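You operate a simulated robot arm through the tools that you are given. There is no shell and no other tool.

You run a simulated robot arm. Do the job below in one go: nothing can be reset, and whatever is moved stays where it is left.

Task
Put things in order on the top of the wooden counter. At the end: the purple wafer cup stands where the green wafer cup stood; the green-sleeved cone stands on top of the silver slotted drip tray; the green wafer cup is on the pink carton (marked "TOFFEE"); the yellow cloth from the top of the wooden counter stands where the green-sleeved cone stood; whatever was shut is shut again. Leave all else as you found it, and nothing knocked over.

The check looks at the end state, three seconds after you hand in, the way a careful person would. Anything else that was tipped, shoved, dropped, spilled or broken makes it a failure. Flat cloth is picked up by pressing the open fingertips on it (5 to 10 N) and closing them slowly along it; thin cloth reads only 2 to 8 mm in the jaws.

Robot
A 5-joint arm with a two-finger parallel gripper, fixed in place. Base frame: the origin is at the foot of the arm, x ahead of it, y to its left, z up; the work surface is at about z = 0. Units: mm, rad, N and s.
With the tool pointing down near the work surface it reaches from about 260 to 680 mm from the base axis. Its first joint turns from -1.152 to 1.152 rad. The tool tilts only in the upright plane through the base axis and itself; it spins freely about its own axis. Payload 2.9 kg.
Tool frame: the origin (TCP) lies between the finger pads and is the grasp point; the fingertips stand 30 mm ahead of it; z points along the fingers, y is the line along which they close. Largest opening 110 mm; finger width 20, thickness 10; the body of the gripper, 48 by 112 mm, starts 55 mm behind the TCP.
Orientation is that of the tool frame in the base frame, as [roll, pitch, yaw] about the fixed x, y, z axes, in that order (R = Rz(yaw) Ry(pitch) Rx(roll)). With the fingers straight down and closing along the base's y, the tool's x points along the base's -x, its y along +y and its z along -z.

Tools
- The arm moves only by the tool play_rows. Its argument "moves" is a list that holds one entry, the list of rows, each a list of 6 numbers: the shift along the tool's x, y, z in cm, then the turn, a rotation vector about the tool's x, y, z in rad. In form: [[[x, y, z, wx, wy, wz], ...]]. A call has 1 to 20 rows; each row is the pose to reach, as a shift and turn from the pose commanded when the call began, along the tool's axes at that moment. "fingers" is the closure, from 0 (fully open) to 1 (shut), set as the call begins (left out, the last holds). Each row takes 0.2 s and may step no farther than 50 mm and 0.15 rad from the row before; otherwise, or with a gripper value out of range, the whole call is refused. Where a pose cannot be reached the arm comes as near as it can. A force on the tool above 40 N (or 10 N above the force at the start of the call, whichever is more), or a blocked arm, ends the call early, and 0.2 s more pass. Each finger travels about 108 mm/s and halts on what it meets, pressing with about 29 N; the grip force reading is that of the motor and also rises with nothing between the fingers. The clock runs only during rows and for 0.2 s after the last one: add rows that repeat a pose to give the fingers time. It gives the time, the measured TCP pose, the force on the tool (base axes), the opening and the grip force at its end, in the units of the frame above (readings bear some noise), with the torque about the TCP (base axes, N m) and any sound that the robot's microphone picked up, and new pictures: "show" is both (left out), scene, wrist or none.
- Cameras (640 x 400 px; columns grow to the right, rows downward): "scene" is fixed at [40.8, -459.5, 598.1]; the picture's right is [0.69, -0.72, 0.00], its down [-0.45, -0.43, -0.78] and it looks along [0.56, 0.54, -0.63] (base axes); focal length 361 px, centre (320, 200). "wrist" rides on the gripper at [72, 17, -103] in the tool frame; the picture's right is [-0.23, 0.97, 0.00], its down [-0.76, -0.18, -0.62] and it looks along [-0.61, -0.14, 0.78] (tool axes); focal length 222 px, centre (320, 200). There is no depth. A picture from a camera that has moved, and an enlarged one, comes with that camera's place and axes in the base frame and with its lens.
- enlarge(camera, box): a new picture of the part [left, top, right, bottom] of that camera's present view, enlarged. It takes no simulated time.
- close_job(): hands the job in; it is judged then, once.

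Places have to be worked out from the pictures, the camera data and where the tool is seen. Open the gripper and draw the arm clear of the work before you hand the job in, unless the task says otherwise.

The tools are called after "Request:" as name(argument=value, ...) on one line, values as JSON. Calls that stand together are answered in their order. play_rows: Moves the arm, as the interface text tells. Its arguments: {"type":"object","properties":{"moves":{"type":"array","items":{"type":"array","items":{"type":"array","items":{"type":"number"}}}},"fingers":{"type":"number"},"show":{"type":"string","enum":["both","scene","wrist","none"]}},"required":["moves"]} The other tools are called the same way: enlarge (camera, box) takes an enlarged picture of a part of a camera's view; close_job () hands the job in.

At the start:

```text
t: 0.0
eef_pos: [345.9, -196.4, 333.0]
ee_rot: [-3.141, 0.0, -3.141]
contact_force: [-0.1, -0.5, 0.3]
ft_torque: [-0.01, -0.06, 0.0]
finger_gap: 110.0
gripper_force: 0.1
```

scene: 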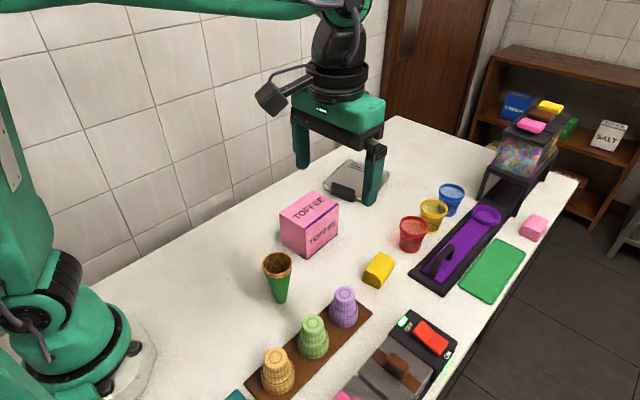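
wrist: 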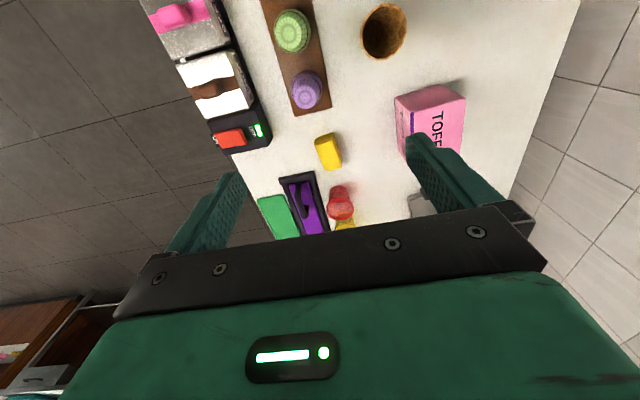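

I'll first look closer at the scene to identify the objects and where they are.

Request:
enlarge(camera="scene", box=[220, 230, 420, 400])

Request:
enlarge(camera="scene", box=[260, 140, 460, 290])

Request:
enlarge(camera="scene", box=[380, 80, 640, 300])

Request:
enlarge(camera="wrist", box=[140, 0, 480, 240])

```text
2.35 times, centred on (320, 315) of scene
camera zoom: at [40.8, -459.5, 598.1], right [0.69, -0.72, 0.0], down [-0.45, -0.43, -0.78], along [0.56, 0.54, -0.63], focal length 849 px, centre (320, -71)
```

zoom: 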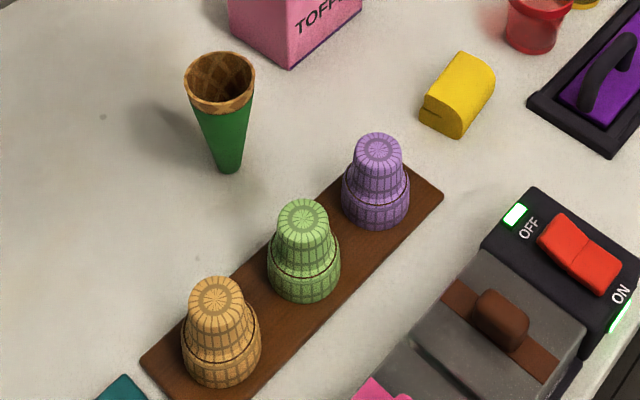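

```text
2.67 times, centred on (360, 215) of scene
camera zoom: at [40.8, -459.5, 598.1], right [0.69, -0.72, 0.0], down [-0.45, -0.43, -0.78], along [0.56, 0.54, -0.63], focal length 963 px, centre (213, 160)
```

zoom: 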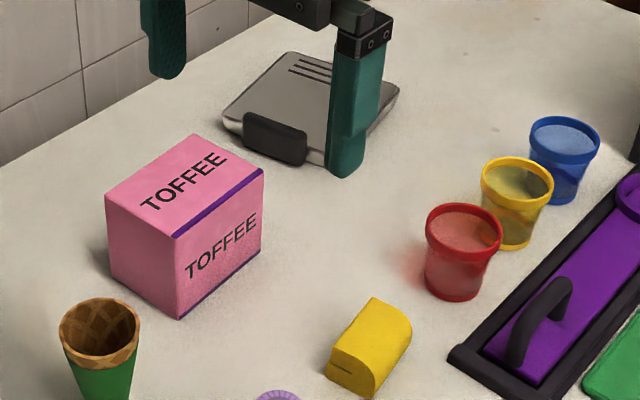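

```text
1.82 times, centred on (510, 190) of scene
camera zoom: at [40.8, -459.5, 598.1], right [0.69, -0.72, 0.0], down [-0.45, -0.43, -0.78], along [0.56, 0.54, -0.63], focal length 656 px, centre (-26, 218)
```

zoom: 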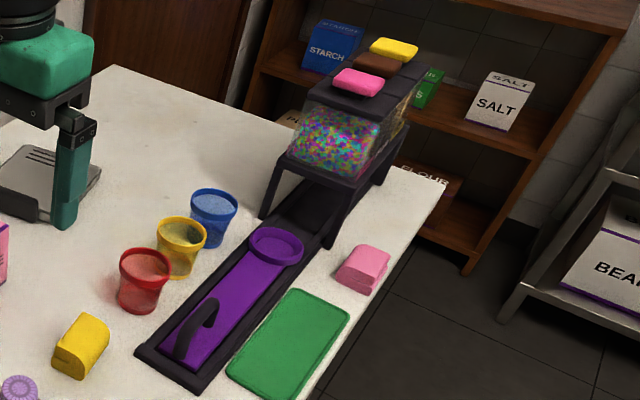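

```text
1.67 times, centred on (310, 120) of wrist
camera zoom: at [272.3, -179.9, 435.5], right [0.23, 0.97, 0.0], down [0.76, -0.18, 0.62], along [0.61, -0.14, -0.78], focal length 370 px, centre (337, 333)
```

zoom: 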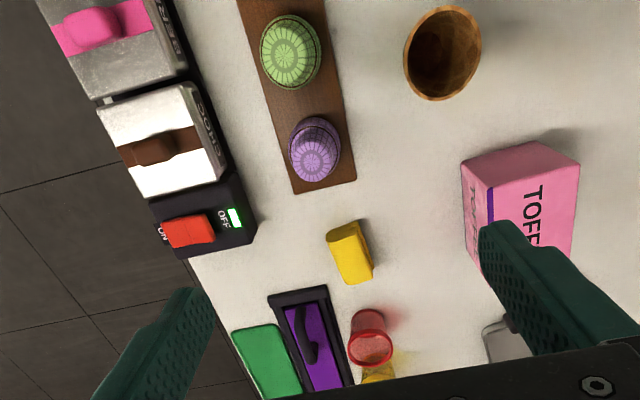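

The layout is broadly clear: three wafer cups on a brown board, the cone, the carton, the yellow folded cloth, and the tray behind the gripper. I'll zoom in further on the details.

Request:
enlarge(camera="scene", box=[290, 280, 380, 370])

Request:
enlarge(camera="scene", box=[250, 240, 310, 310])

Request:
enlarge(camera="scene", box=[350, 240, 410, 300])

Request:
enlarge(camera="scene", box=[315, 145, 400, 215])

Request:
enlarge(camera="scene", box=[480, 80, 640, 180])

```text
4.44 times, centred on (335, 325) of scene
camera zoom: at [40.8, -459.5, 598.1], right [0.69, -0.72, 0.0], down [-0.45, -0.43, -0.78], along [0.56, 0.54, -0.63], focal length 1604 px, centre (253, -356)
```

zoom: 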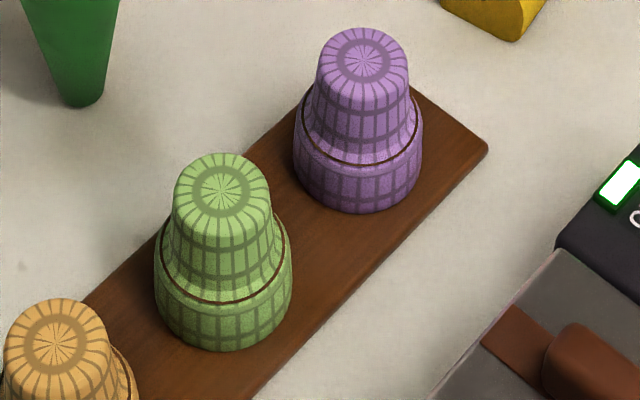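

```text
5.71 times, centred on (280, 275) of scene
camera zoom: at [40.8, -459.5, 598.1], right [0.69, -0.72, 0.0], down [-0.45, -0.43, -0.78], along [0.56, 0.54, -0.63], focal length 2063 px, centre (549, -229)
```

zoom: 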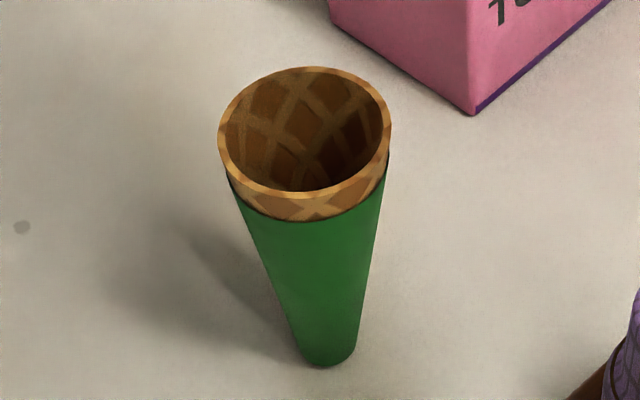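

```text
6.67 times, centred on (380, 270) of scene
camera zoom: at [40.8, -459.5, 598.1], right [0.69, -0.72, 0.0], down [-0.45, -0.43, -0.78], along [0.56, 0.54, -0.63], focal length 2407 px, centre (-80, -267)
```

zoom: 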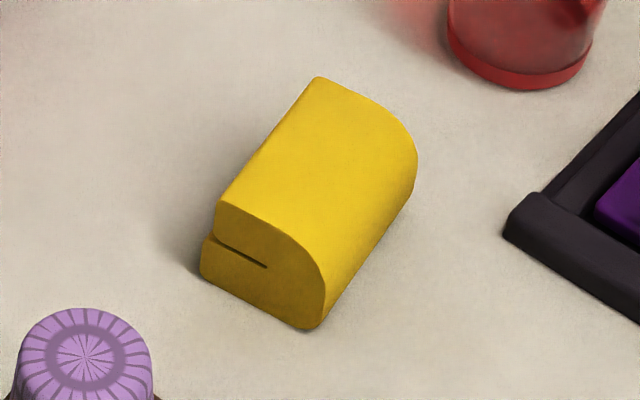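

```text
5.71 times, centred on (358, 180) of scene
camera zoom: at [40.8, -459.5, 598.1], right [0.69, -0.72, 0.0], down [-0.45, -0.43, -0.78], along [0.56, 0.54, -0.63], focal length 2063 px, centre (106, 314)
```

zoom: 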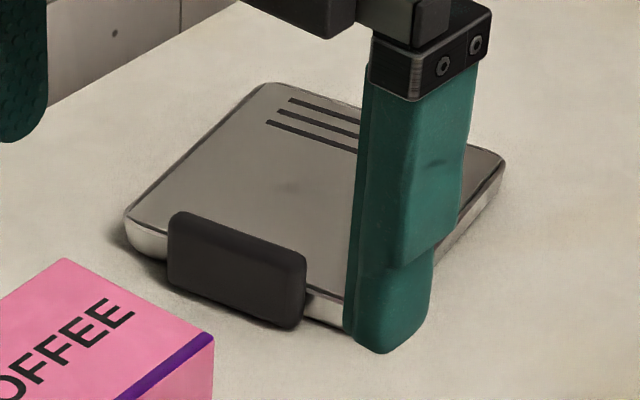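

```text
4.00 times, centred on (560, 130) of scene
camera zoom: at [40.8, -459.5, 598.1], right [0.69, -0.72, 0.0], down [-0.45, -0.43, -0.78], along [0.56, 0.54, -0.63], focal length 1444 px, centre (-640, 480)
```

zoom: 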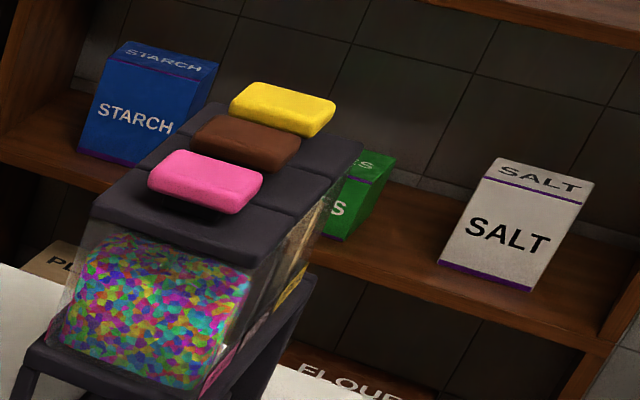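

Estimates so far: the green cup is at about (272, -219), the purple cup at (352, -220), the cone at (297, -109) and the carton top at z≈89. I'll move above the green cup with the gripper partly closed and check alignment.

Request:
play_rows(moves=[[[1.85, -0.57, 3.3, 0, 0, 0], [3.7, -1.13, 6.6, 0, 0, 0], [5.5, -1.7, 10, 0, 0, 0], [7.39, -2.26, 13.3, 0, 0, 0], [7.39, -2.26, 13.3, 0, 0, 0]]], fingers=0.27)

```text
t: 1.2
eef_pos: [273.2, -219.2, 197.9]
ee_rot: [3.141, 0.0, -3.14]
contact_force: [-0.1, 0.2, 0.8]
ft_torque: [0.0, 0.0, -0.01]
finger_gap: 80.2
gripper_force: 0.0
camera wrist: at [198.8, -202.2, 300.4], right [0.23, 0.97, 0.0], down [0.76, -0.18, 0.62], along [0.61, -0.14, -0.78], focal length 222 px, centre (320, 200)
```

scene: 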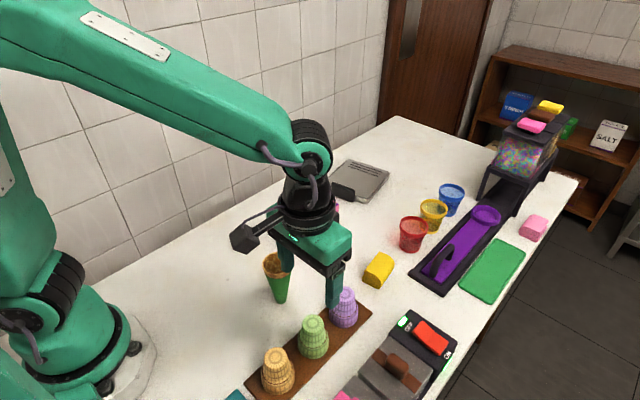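
wrist: 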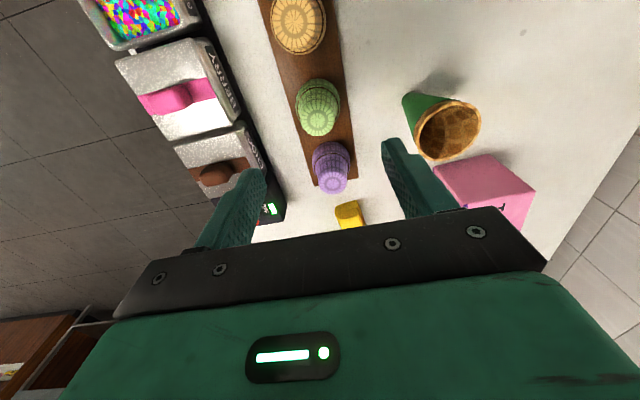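

The green cup appears almost exactly below the tool. I'll enlarge to refine the alignment.

Request:
enlarge(camera="wrist", box=[240, 40, 400, 220])

Request:
enlarge(camera="scene", box=[320, 140, 400, 220])

```text
2.22 times, centred on (320, 130) of wrist
camera zoom: at [198.8, -202.2, 300.4], right [0.23, 0.97, 0.0], down [0.76, -0.18, 0.62], along [0.61, -0.14, -0.78], focal length 494 px, centre (320, 356)
```

zoom: 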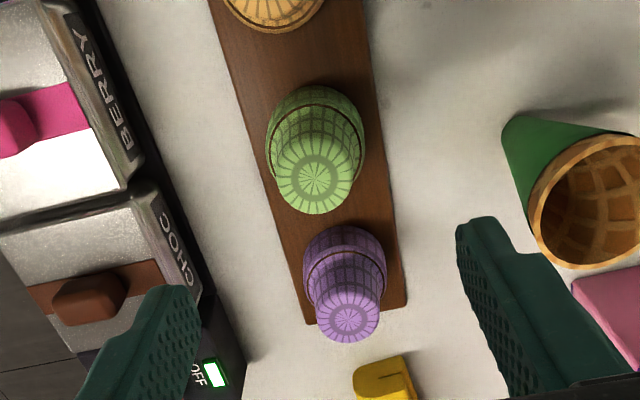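

```text
5.00 times, centred on (360, 180) of scene
camera zoom: at [40.8, -459.5, 598.1], right [0.69, -0.72, 0.0], down [-0.45, -0.43, -0.78], along [0.56, 0.54, -0.63], focal length 1805 px, centre (120, 300)
```

zoom: 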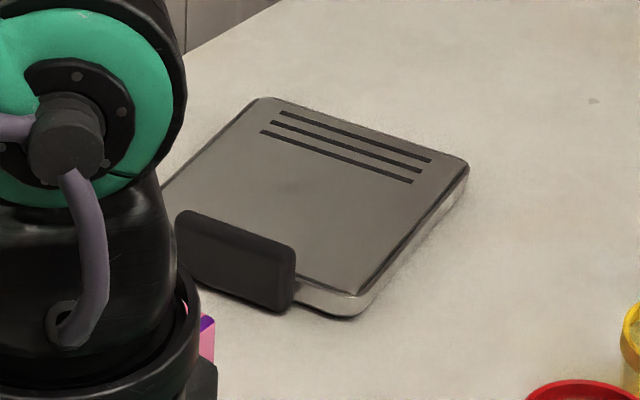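

Refined, the green cup is at about (273, -221). I'll descend around its wide lower band with tips at about z=14.

Request:
play_rows(moves=[[[0, -0.18, 4, 0, 0, 0], [0, -0.18, 8, 0, 0, 0], [0, -0.18, 11.5, 0, 0, 0], [0, -0.18, 14, 0, 0, 0], [0, -0.18, 15.3, 0, 0, 0], [0, -0.18, 15.3, 0, 0, 0]]], fingers=0.27)

```text
t: 2.6
eef_pos: [272.2, -221.1, 44.3]
ee_rot: [3.142, -0.001, -3.141]
contact_force: [0.0, -0.3, 0.4]
ft_torque: [0.02, 0.01, 0.01]
finger_gap: 80.3
gripper_force: 0.1
camera wrist: at [198.8, -203.7, 148.2], right [0.23, 0.97, 0.0], down [0.76, -0.18, 0.62], along [0.61, -0.14, -0.78], focal length 222 px, centre (320, 200)
```

scene: 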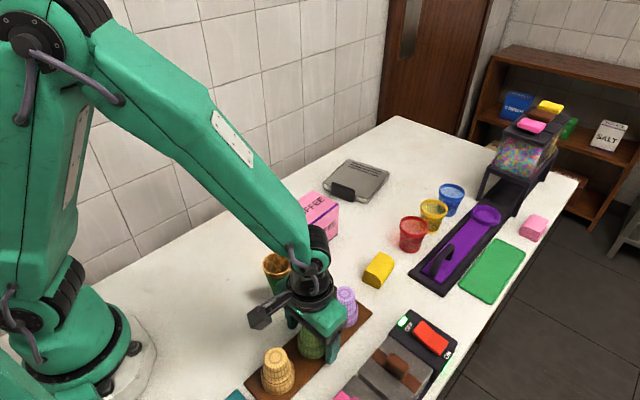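
wrist: 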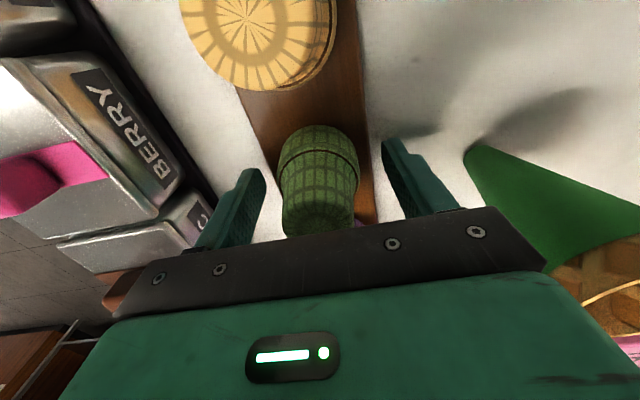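

The fingers straddle the green cup evenly with no contact. I'll close gently.

Request:
play_rows(moves=[[[0, 0, 0, 0, 0, 0], [0, 0, 0, 0, 0, 0], [0, 0, 0, 0, 0, 0], [0, 0, 0, 0, 0, 0]]], fingers=0.58)

```text
t: 3.6
eef_pos: [271.8, -219.6, 45.4]
ee_rot: [3.141, 0.0, -3.14]
contact_force: [-0.1, 0.1, -0.5]
ft_torque: [0.01, -0.04, -0.03]
finger_gap: 52.1
gripper_force: 14.2
camera wrist: at [198.8, -203.8, 148.6], right [0.23, 0.97, 0.0], down [0.76, -0.18, 0.62], along [0.61, -0.14, -0.78], focal length 222 px, centre (320, 200)
```

scene: 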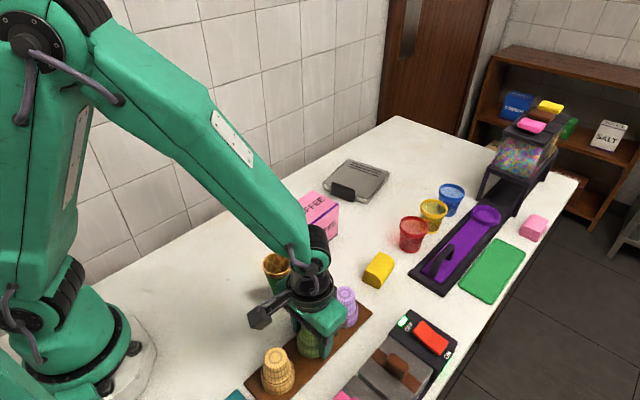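
wrist: 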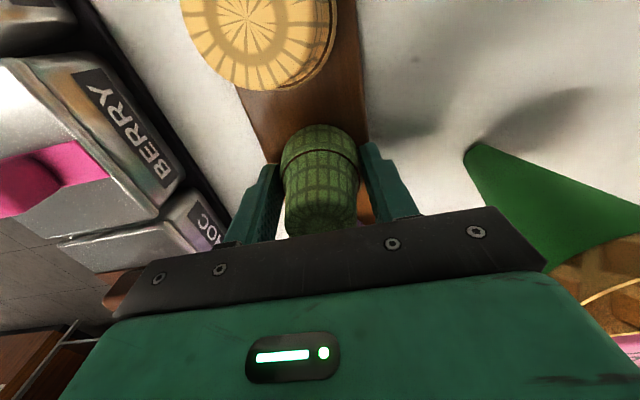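

The gap reads 52 mm with 14 N, so the cup is held. I'll lift slowly and check.

Request:
play_rows(moves=[[[0, 0, -0.5, 0, 0, 0], [0, 0, -1.5, 0, 0, 0], [0, 0, -3, 0, 0, 0], [0, 0, -5, 0, 0, 0], [0, 0, -7, 0, 0, 0], [0, 0, -9, 0, 0, 0], [0, 0, -11, 0, 0, 0], [0, 0, -13, 0, 0, 0], [0, 0, -15, 0, 0, 0], [0, 0, -15, 0, 0, 0]]], fingers=0.6)

```text
t: 5.8
eef_pos: [272.0, -221.2, 196.3]
ee_rot: [3.141, 0.0, -3.141]
contact_force: [0.7, 0.0, -0.4]
ft_torque: [0.01, 0.0, -0.01]
finger_gap: 52.1
gripper_force: 14.1
camera wrist: at [198.3, -204.5, 299.3], right [0.23, 0.97, 0.0], down [0.76, -0.18, 0.62], along [0.61, -0.14, -0.78], focal length 222 px, centre (320, 200)
```

scene: 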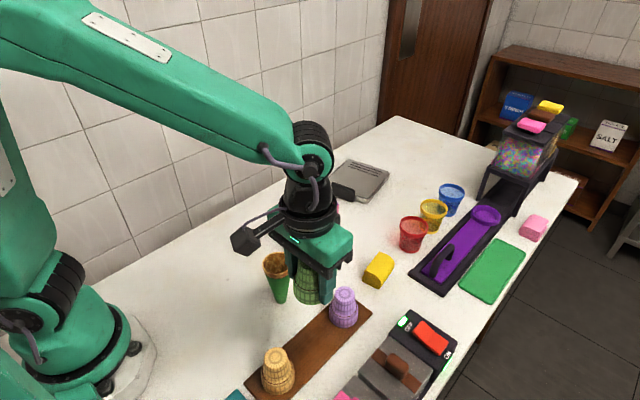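
wrist: 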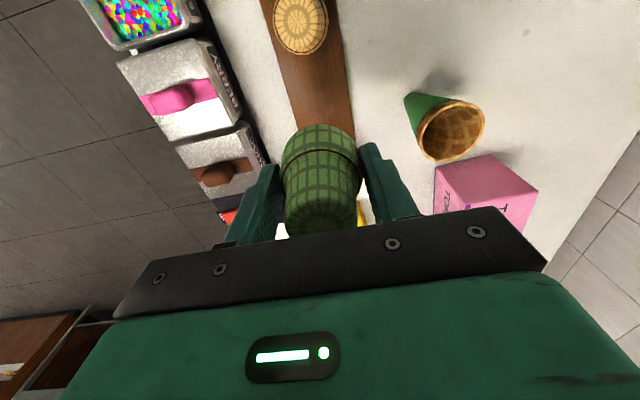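

The green cup is lifted cleanly. I'll carry it over the carton at about (461, -27), staying high.

Request:
play_rows(moves=[[[-0.9, 1, 0, 0, 0, 0], [-2.9, 3, 0, 0, 0, 0], [-5.2, 5.3, 0, 0, 0, 0], [-7.6, 7.8, 0, 0, 0, 0], [-10, 10.2, 0, 0, 0, 0], [-12.4, 12.6, 0, 0, 0, 0], [-14.7, 15, 0, 0, 0, 0], [-16.8, 17.2, 0, 0, 0, 0], [-18.2, 18.6, 0, 0, 0, 0], [-18.9, 19.4, 0, 0, 0, 0], [-18.9, 19.4, 0, 0, 0, 0]]])

Request:
enlarge(camera="scene", box=[250, 130, 390, 270])

```text
t: 8.2
eef_pos: [460.2, -26.1, 195.8]
ee_rot: [-3.142, 0.001, 3.141]
contact_force: [-0.8, 0.2, 0.3]
ft_torque: [-0.03, -0.01, 0.0]
finger_gap: 52.3
gripper_force: 13.8
camera wrist: at [386.5, -9.8, 299.3], right [0.23, 0.97, 0.0], down [0.76, -0.18, 0.62], along [0.61, -0.14, -0.78], focal length 222 px, centre (320, 200)
```

scene: 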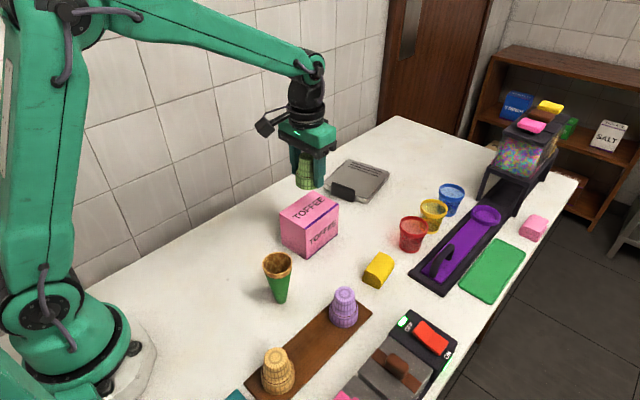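
wrist: 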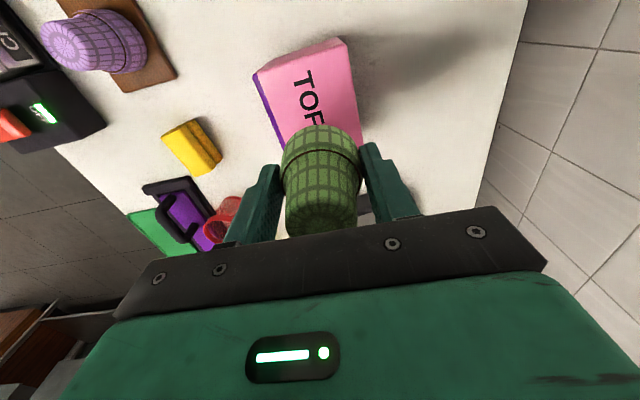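

```text
2.86 times, centred on (320, 200) of scene
camera zoom: at [40.8, -459.5, 598.1], right [0.69, -0.72, 0.0], down [-0.45, -0.43, -0.78], along [0.56, 0.54, -0.63], focal length 1031 px, centre (320, 200)
```

zoom: 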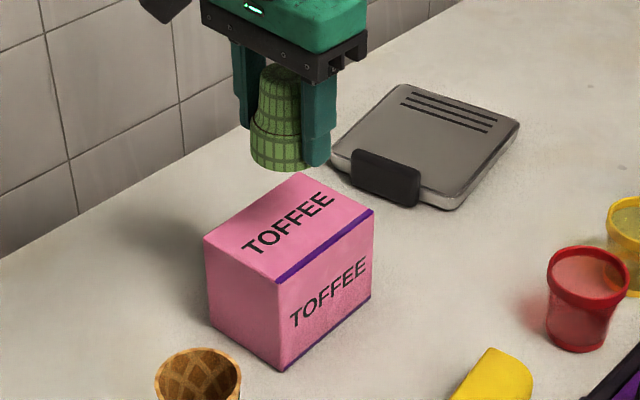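

The cup is centred over the carton. I'll lower to just above its top, then check the gap.

Request:
play_rows(moves=[[[0, 0, 1.5, 0, 0, 0], [0, 0, 3, 0, 0, 0], [0, 0, 4.5, 0, 0, 0], [0, 0, 5.5, 0, 0, 0], [0, 0, 6.2, 0, 0, 0], [0, 0, 6.2, 0, 0, 0]]], show="scene")

Request:
enlarge(camera="scene", box=[260, 150, 360, 260])

```text
t: 9.6
eef_pos: [462.1, -26.7, 134.0]
ee_rot: [3.142, -0.001, -3.141]
contact_force: [-0.3, 0.7, -1.3]
ft_torque: [0.01, 0.01, 0.0]
finger_gap: 52.1
gripper_force: 14.2
```

scene: 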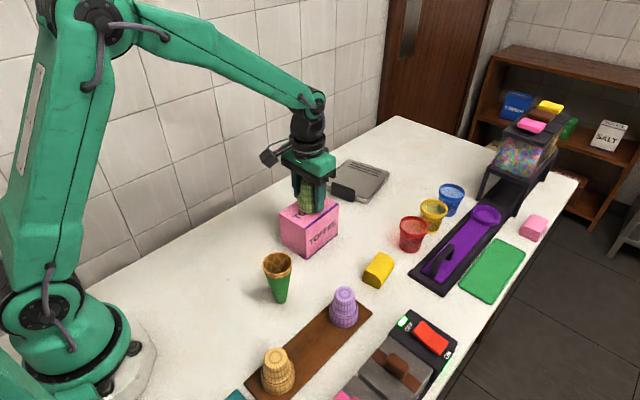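

```text
3.64 times, centred on (310, 205) of scene
camera zoom: at [40.8, -459.5, 598.1], right [0.69, -0.72, 0.0], down [-0.45, -0.43, -0.78], along [0.56, 0.54, -0.63], focal length 1313 px, centre (356, 182)
```

zoom: 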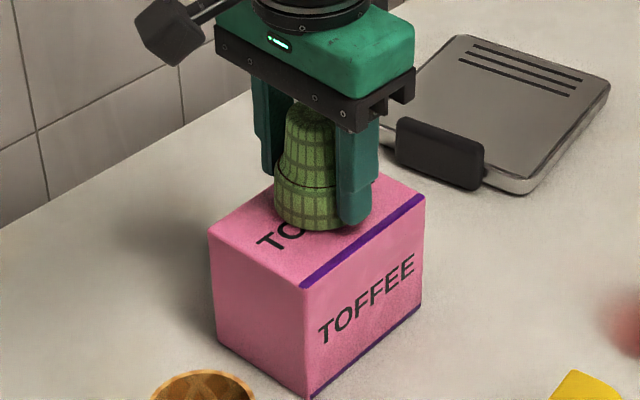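

There are still a few mm to go and no contact force. I'll step down slowly.

Request:
play_rows(moves=[[[0, 0, 0.1, 0, 0, 0], [0, 0, 0.2, 0, 0, 0], [0, 0, 0.3, 0, 0, 0], [0, 0, 0.3, 0, 0, 0]]], show="none")

Request:
play_rows(moves=[[[0, 0, 0.1, 0, 0, 0], [0, 0, 0.2, 0, 0, 0], [0, 0, 0.2, 0, 0, 0]]], show="none")

```text
t: 10.6
eef_pos: [462.9, -27.7, 131.8]
ee_rot: [3.141, 0.002, 3.141]
contact_force: [-2.9, -0.4, 7.3]
ft_torque: [0.01, 0.09, 0.01]
finger_gap: 52.1
gripper_force: 14.2
```

```text
t: 11.4
eef_pos: [462.2, -26.8, 130.2]
ee_rot: [3.141, 0.002, 3.14]
contact_force: [3.9, 1.8, 7.7]
ft_torque: [0.13, -0.17, 0.03]
finger_gap: 52.6
gripper_force: 14.1
```

The 7–8 N reading shows the cup is resting on the carton. I'll release by opening modestly.

Request:
play_rows(moves=[[[0, 0, -0.1, 0, 0, 0], [0, 0, -0.1, 0, 0, 0], [0, 0, -0.1, 0, 0, 0]]], fingers=0.35)

Request:
enlarge(camera="scene", box=[260, 150, 360, 260])

```text
t: 12.2
eef_pos: [460.9, -26.0, 129.9]
ee_rot: [3.141, 0.0, 3.141]
contact_force: [-0.6, 0.7, -0.3]
ft_torque: [0.01, 0.02, 0.04]
finger_gap: 71.5
gripper_force: 0.2
camera wrist: at [387.4, -10.7, 233.4], right [0.23, 0.97, 0.0], down [0.76, -0.18, 0.62], along [0.61, -0.14, -0.78], focal length 222 px, centre (320, 200)
```

scene: 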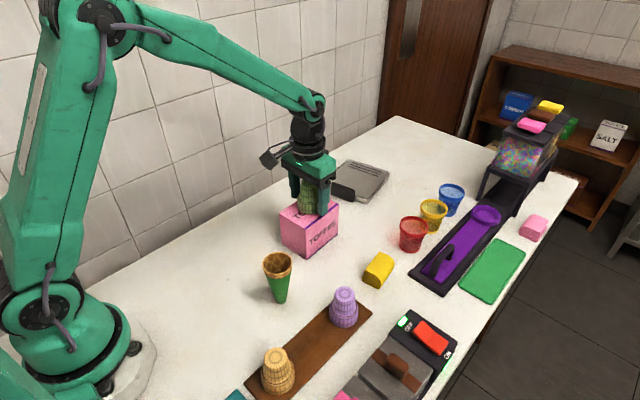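
wrist: 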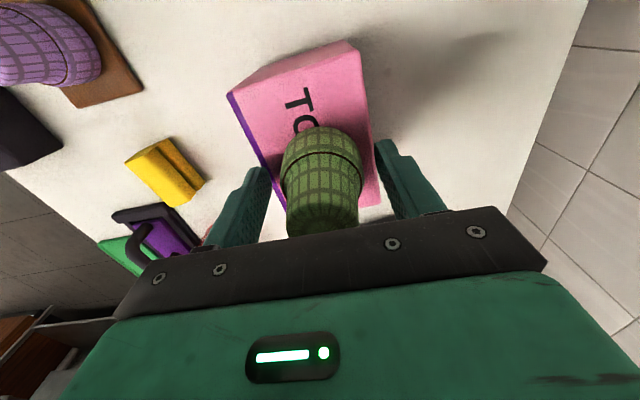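

```text
3.64 times, centred on (310, 205) of scene
camera zoom: at [40.8, -459.5, 598.1], right [0.69, -0.72, 0.0], down [-0.45, -0.43, -0.78], along [0.56, 0.54, -0.63], focal length 1313 px, centre (356, 182)
```

zoom: 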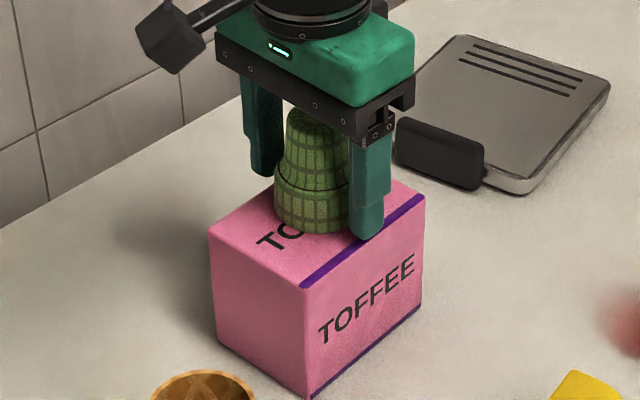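

The green cup stands on the carton and the carton hasn't shifted. I'll retract straight up, then go over the purple cup.

Request:
play_rows(moves=[[[0, 0, -1, 0, 0, 0], [0, 0, -3, 0, 0, 0], [0, 0, -6, 0, 0, 0], [0, 0, -9, 0, 0, 0], [1.5, -3, -9, 0, 0, 0], [3, -6, -9, 0, 0, 0], [4.8, -9, -9, 0, 0, 0], [6.5, -12.2, -8, 0, 0, 0], [8.3, -15.5, -7, 0, 0, 0], [10, -18.5, -7, 0, 0, 0], [10.8, -19.4, -7, 0, 0, 0], [10.8, -19.4, -7, 0, 0, 0]]], fingers=0.27)

Request:
enlarge(camera="wrist", box=[240, 40, 400, 220])

Request:
enlarge(camera="scene", box=[260, 130, 400, 260])

```text
t: 14.8
eef_pos: [351.4, -220.4, 199.5]
ee_rot: [-3.14, 0.0, 3.141]
contact_force: [0.1, 0.7, 0.0]
ft_torque: [0.04, 0.02, 0.01]
finger_gap: 80.3
gripper_force: 0.1
camera wrist: at [278.5, -204.5, 302.8], right [0.23, 0.97, 0.0], down [0.76, -0.18, 0.62], along [0.61, -0.14, -0.78], focal length 222 px, centre (320, 200)
```

scene: 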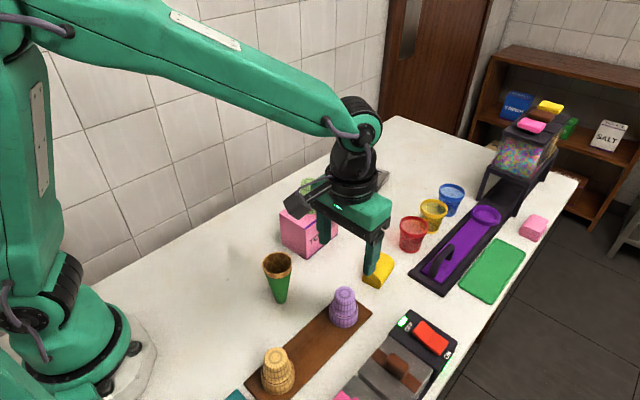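
wrist: 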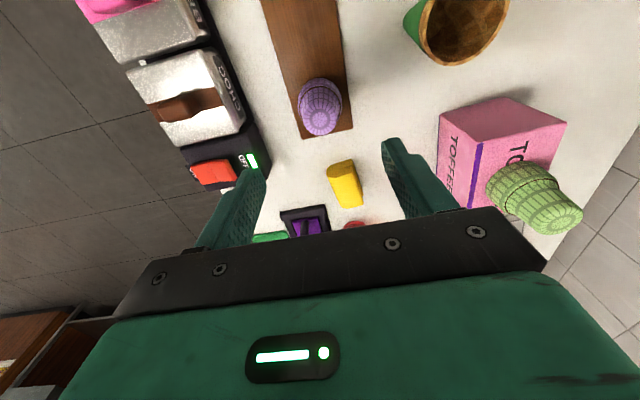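

```text
2.22 times, centred on (320, 130) of wrist
camera zoom: at [278.5, -204.5, 302.8], right [0.23, 0.97, 0.0], down [0.76, -0.18, 0.62], along [0.61, -0.14, -0.78], focal length 494 px, centre (320, 356)
```

zoom: 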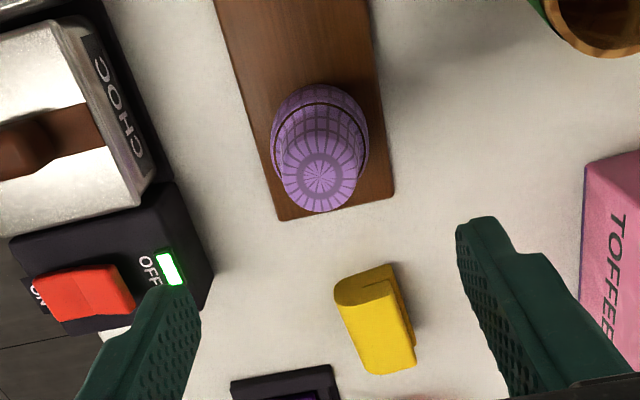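

```text
3.08 times, centred on (330, 195) of scene
camera zoom: at [40.8, -459.5, 598.1], right [0.69, -0.72, 0.0], down [-0.45, -0.43, -0.78], along [0.56, 0.54, -0.63], focal length 1111 px, centre (289, 215)
```

zoom: 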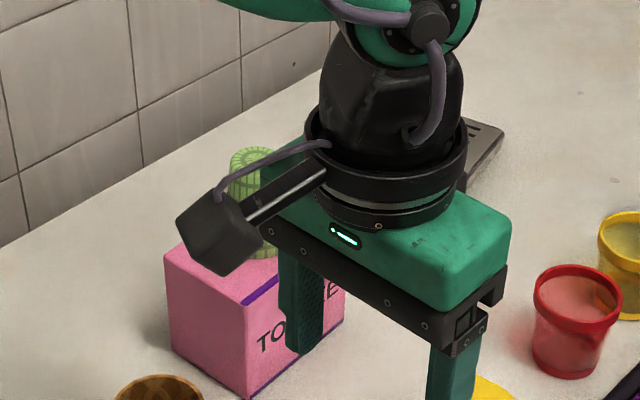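

Purple is at about (354.5, -221.5) by the same measure that gave green at (273, -221.5). I'll descend with the same relative offset as I used for green.

Request:
play_rows(moves=[[[-0.05, 0, 4, 0, 0, 0], [-0.05, 0, 8, 0, 0, 0], [-0.05, 0, 11.5, 0, 0, 0], [-0.05, 0, 14, 0, 0, 0], [-0.05, 0, 15.4, 0, 0, 0], [-0.05, 0, 15.4, 0, 0, 0]]], fingers=0.27)

```text
t: 16.2
eef_pos: [352.5, -218.8, 45.4]
ee_rot: [3.141, 0.001, -3.141]
contact_force: [0.5, 0.0, -0.1]
ft_torque: [0.02, -0.02, 0.03]
finger_gap: 80.3
gripper_force: 0.1
camera wrist: at [279.9, -201.9, 149.5], right [0.23, 0.97, 0.0], down [0.76, -0.18, 0.62], along [0.61, -0.14, -0.78], focal length 222 px, centre (320, 200)
```

scene: 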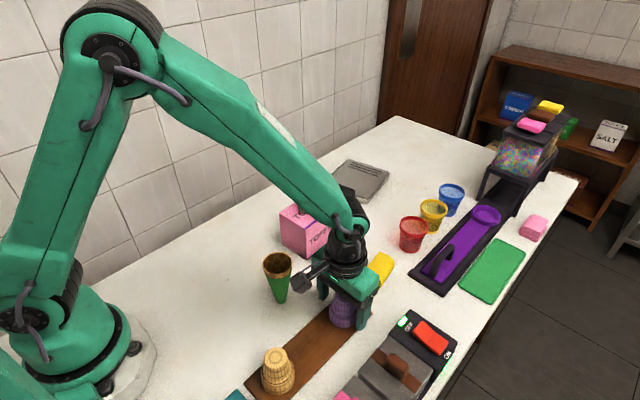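
wrist: 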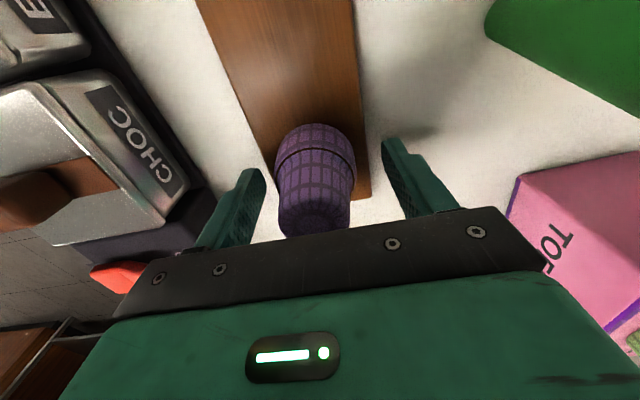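

The purple cup sits about 3 mm toward -y of the tool centre, so I'll shift to centre it and then close.

Request:
play_rows(moves=[[[0, -0.15, 0, 0, 0, 0], [0, -0.3, 0, 0, 0, 0], [0, -0.3, 0, 0, 0, 0]]], fingers=0.27, show="none")

Request:
play_rows(moves=[[[0, 0, 0, 0, 0, 0], [0, 0, 0, 0, 0, 0], [0, 0, 0, 0, 0, 0], [0, 0, 0, 0, 0, 0]]], fingers=0.6)

```text
t: 17.0
eef_pos: [352.5, -224.3, 45.5]
ee_rot: [3.142, 0.001, 3.14]
contact_force: [0.6, 0.2, -0.3]
ft_torque: [-0.03, -0.01, -0.03]
finger_gap: 80.0
gripper_force: 0.0
```

```text
t: 18.0
eef_pos: [353.3, -224.1, 46.5]
ee_rot: [3.141, 0.001, 3.14]
contact_force: [0.1, -0.2, 0.0]
ft_torque: [-0.03, -0.04, 0.01]
finger_gap: 51.8
gripper_force: 14.2
camera wrist: at [279.7, -206.6, 149.3], right [0.23, 0.97, 0.0], down [0.76, -0.18, 0.62], along [0.61, -0.14, -0.78], focal length 222 px, centre (320, 200)
```

scene: 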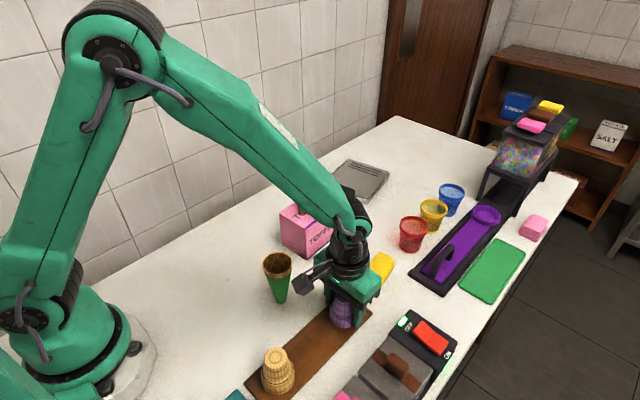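
wrist: 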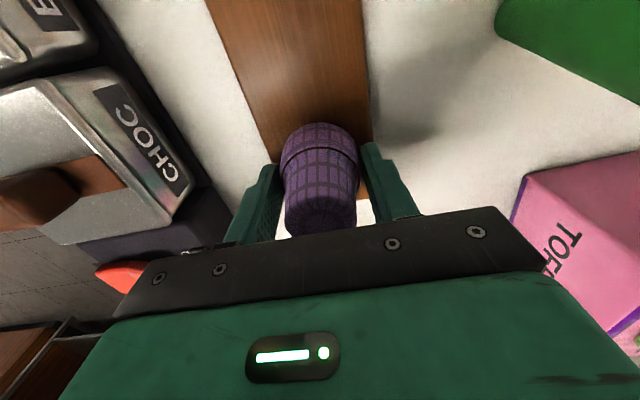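

Purple is gripped (51.8 mm). I'll lift it, move 81 mm toward -x to green's old spot, and stop a bit above the board.

Request:
play_rows(moves=[[[0, 0, -0.5, 0, 0, 0], [0, 0, -1.5, 0, 0, 0], [0, 0, -3, 0, 0, 0], [0, 0, -4.5, 0, 0, 0], [0, 0, -6, 0, 0, 0], [0.7, 0, -6, 0, 0, 0], [2.3, 0.05, -6, 0, 0, 0], [4.2, 0.1, -6, 0, 0, 0], [6, 0.15, -6, 0, 0, 0], [7.5, 0.2, -6, 0, 0, 0], [8.1, 0.23, -6, 0, 0, 0], [8.1, 0.23, -6, 0, 0, 0], [8.1, 0.23, -4.5, 0, 0, 0], [8.1, 0.23, -3, 0, 0, 0], [8.1, 0.23, -1.8, 0, 0, 0], [8.1, 0.23, -1, 0, 0, 0], [8.1, 0.23, -0.5, 0, 0, 0], [8.1, 0.23, -0.5, 0, 0, 0]]])

Request:
enlarge(camera="scene", box=[230, 270, 390, 400])

```text
t: 21.8
eef_pos: [272.1, -220.9, 51.1]
ee_rot: [3.141, 0.0, -3.14]
contact_force: [0.4, -0.6, 0.4]
ft_torque: [0.02, 0.0, 0.0]
finger_gap: 52.2
gripper_force: 13.4
camera wrist: at [198.5, -204.6, 154.1], right [0.23, 0.97, 0.0], down [0.76, -0.18, 0.62], along [0.61, -0.14, -0.78], focal length 222 px, centre (320, 200)
```

scene: 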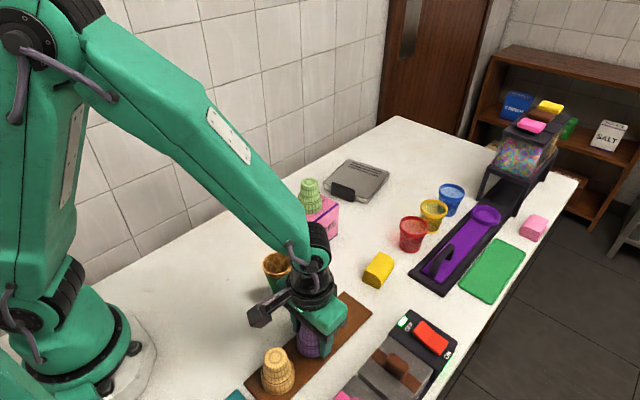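
wrist: 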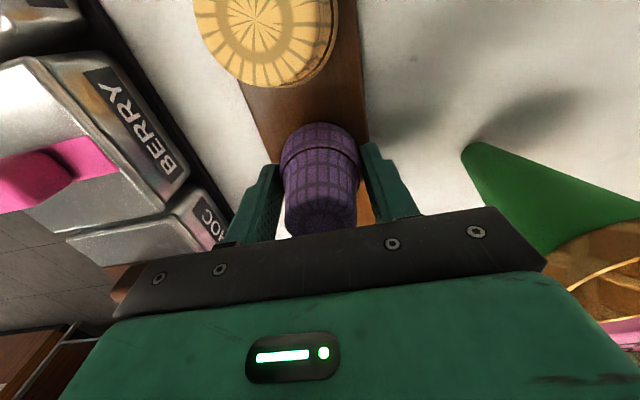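

```text
3.08 times, centred on (310, 335) of scene
camera zoom: at [40.8, -459.5, 598.1], right [0.69, -0.72, 0.0], down [-0.45, -0.43, -0.78], along [0.56, 0.54, -0.63], focal length 1111 px, centre (351, -215)
```

zoom: 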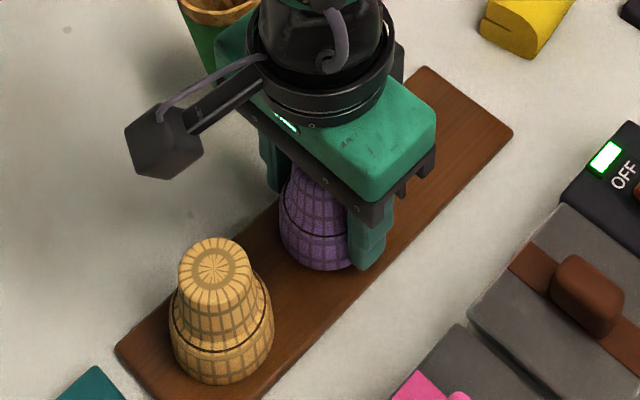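

Purple is over green's old place, about 5 mm above the board. I'll lower to touch.

Request:
play_rows(moves=[[[0, 0, 0.1, 0, 0, 0], [0, 0, 0.25, 0, 0, 0], [0, 0, 0.4, 0, 0, 0], [0, 0, 0.45, 0, 0, 0], [0, 0, 0.45, 0, 0, 0]]], show="none")

```text
t: 23.0
eef_pos: [272.7, -222.1, 46.3]
ee_rot: [3.141, 0.0, 3.141]
contact_force: [0.2, 0.3, 0.6]
ft_torque: [0.01, -0.01, 0.04]
finger_gap: 52.1
gripper_force: 14.0
```

No contact yet (about half a mm left). I'll go one mm further, then release.

Request:
play_rows(moves=[[[0, 0, 0.05, 0, 0, 0], [0, 0, 0.08, 0, 0, 0], [0, 0, 0.08, 0, 0, 0]]], show="none")

Request:
play_rows(moves=[[[0, 0, 0, 0, 0, 0], [0, 0, 0, 0, 0, 0], [0, 0, 0, 0, 0, 0]]], fingers=0.3)

```text
t: 23.8
eef_pos: [273.4, -221.7, 45.8]
ee_rot: [-3.141, 0.001, 3.141]
contact_force: [-1.2, 1.8, 7.6]
ft_torque: [0.19, 0.05, 0.01]
finger_gap: 52.1
gripper_force: 13.9
```

```text
t: 24.6
eef_pos: [273.2, -222.8, 46.7]
ee_rot: [-3.141, 0.001, 3.141]
contact_force: [-0.1, -0.5, 0.1]
ft_torque: [0.01, 0.0, 0.04]
finger_gap: 76.8
gripper_force: 0.0
camera wrist: at [199.4, -205.3, 148.9], right [0.23, 0.97, 0.0], down [0.76, -0.18, 0.62], along [0.61, -0.14, -0.78], focal length 222 px, centre (320, 200)
```

scene: 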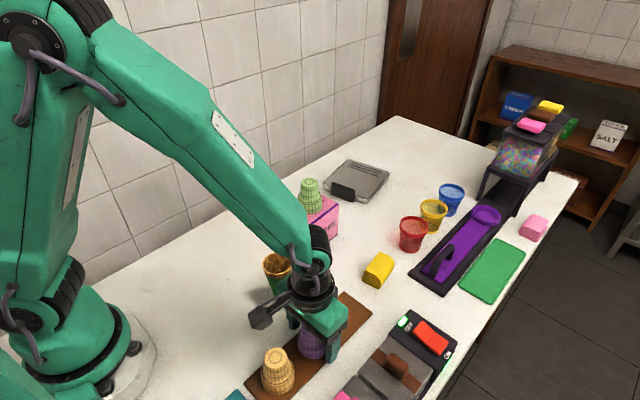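
wrist: 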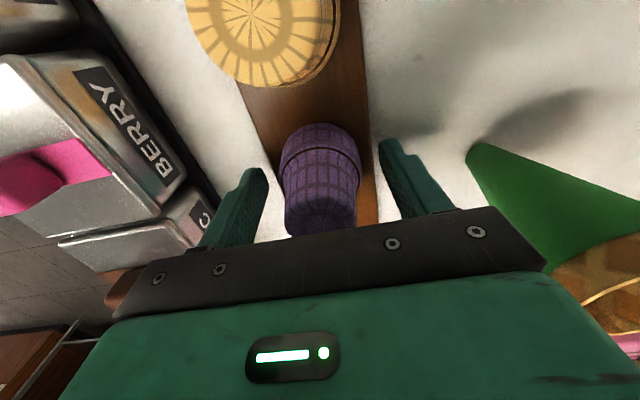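

The purple cup stands at green's old location. I'll rise and move over the cone with the gripper opened to 90 mm.

Request:
play_rows(moves=[[[0, 0, -2, 0, 0, 0], [0, 0, -5, 0, 0, 0], [0, 0, -9, 0, 0, 0], [0, 0, -13, 0, 0, 0], [0, 0, -17, 0, 0, 0], [-0.8, 4, -17, 0, 0, 0], [-1.6, 8, -17, 0, 0, 0], [-2.5, 11.2, -17, 0, 0, 0], [-2.5, 11.2, -17, 0, 0, 0]]], fingers=0.2)

Request:
enlarge(camera="wrist", box=[230, 40, 420, 220])

Request:
enlarge(camera="scene", box=[230, 230, 390, 400])

```text
t: 26.6
eef_pos: [299.3, -111.1, 215.2]
ee_rot: [-3.14, 0.001, 3.141]
contact_force: [-0.7, -0.3, 0.3]
ft_torque: [0.0, -0.02, -0.01]
finger_gap: 88.0
gripper_force: 0.1
camera wrist: at [225.3, -93.3, 319.1], right [0.23, 0.97, 0.0], down [0.76, -0.18, 0.62], along [0.61, -0.14, -0.78], focal length 222 px, centre (320, 200)
```

scene: 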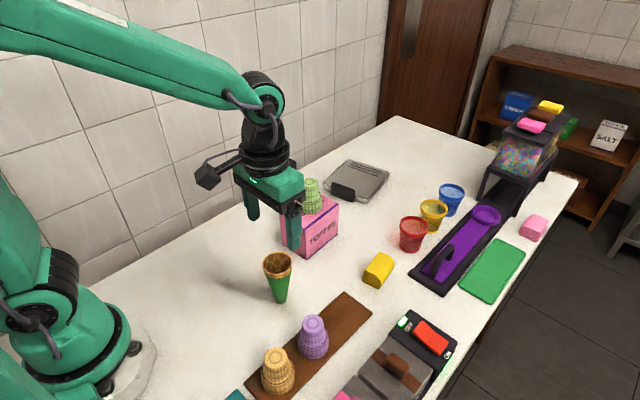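
wrist: 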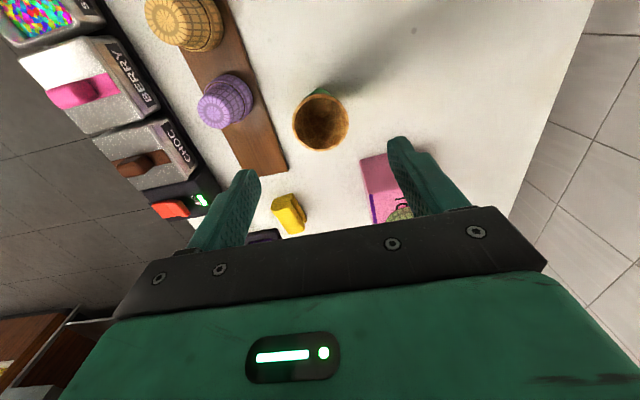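

```text
2.22 times, centred on (325, 130) of wrist
camera zoom: at [225.3, -93.3, 319.1], right [0.23, 0.97, 0.0], down [0.76, -0.18, 0.62], along [0.61, -0.14, -0.78], focal length 494 px, centre (309, 356)
```

zoom: 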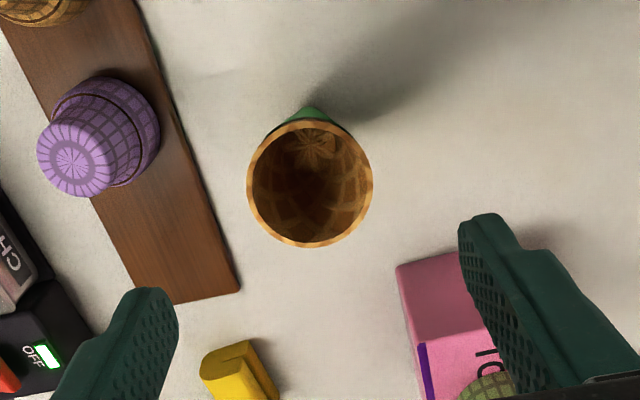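

```text
2.35 times, centred on (310, 315) of scene
camera zoom: at [40.8, -459.5, 598.1], right [0.69, -0.72, 0.0], down [-0.45, -0.43, -0.78], along [0.56, 0.54, -0.63], focal length 849 px, centre (344, -71)
```

zoom: 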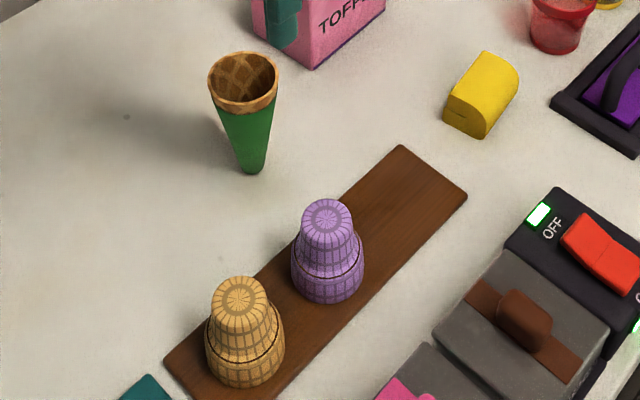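

The cone rim is centred under the tool at about (299, -109). I'll descend so the pads straddle the rim (rim z≈107, TCP to about 98).

Request:
play_rows(moves=[[[0, 0, 3, 0, 0, 0], [0, 0, 6, 0, 0, 0], [0, 0, 9, 0, 0, 0], [0, 0, 11, 0, 0, 0], [0, 0, 11.9, 0, 0, 0], [0, 0, 11.9, 0, 0, 0]]])

Request:
enlarge(camera="scene", box=[210, 190, 330, 320])

```text
t: 28.0
eef_pos: [298.4, -110.3, 96.7]
ee_rot: [-3.14, 0.001, 3.141]
contact_force: [0.8, -0.2, 0.4]
ft_torque: [0.02, 0.0, 0.02]
finger_gap: 88.2
gripper_force: 0.0
camera wrist: at [224.1, -93.6, 200.1], right [0.23, 0.97, 0.0], down [0.76, -0.18, 0.62], along [0.61, -0.14, -0.78], focal length 222 px, centre (320, 200)
```

scene: 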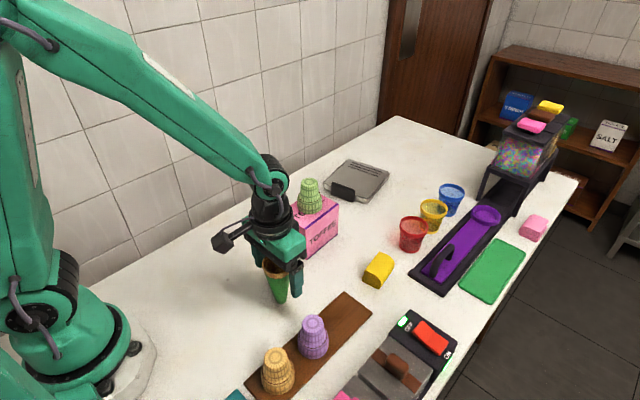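
wrist: 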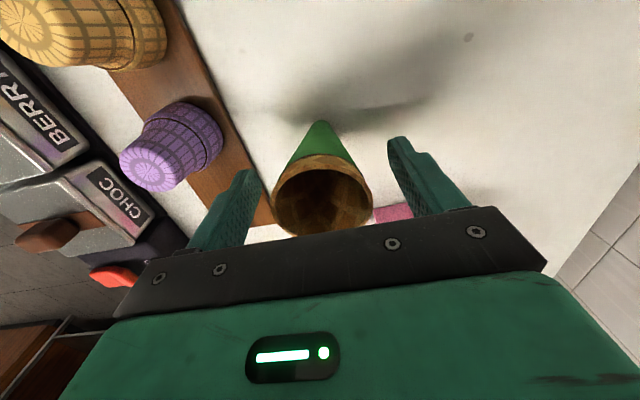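

```text
3.08 times, centred on (270, 255) of scene
camera zoom: at [40.8, -459.5, 598.1], right [0.69, -0.72, 0.0], down [-0.45, -0.43, -0.78], along [0.56, 0.54, -0.63], focal length 1111 px, centre (474, 31)
```

zoom: 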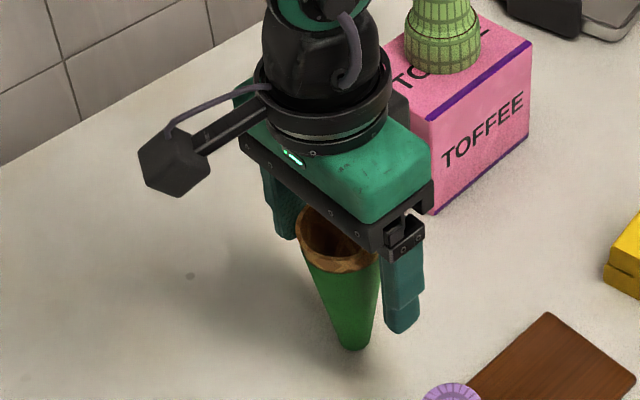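

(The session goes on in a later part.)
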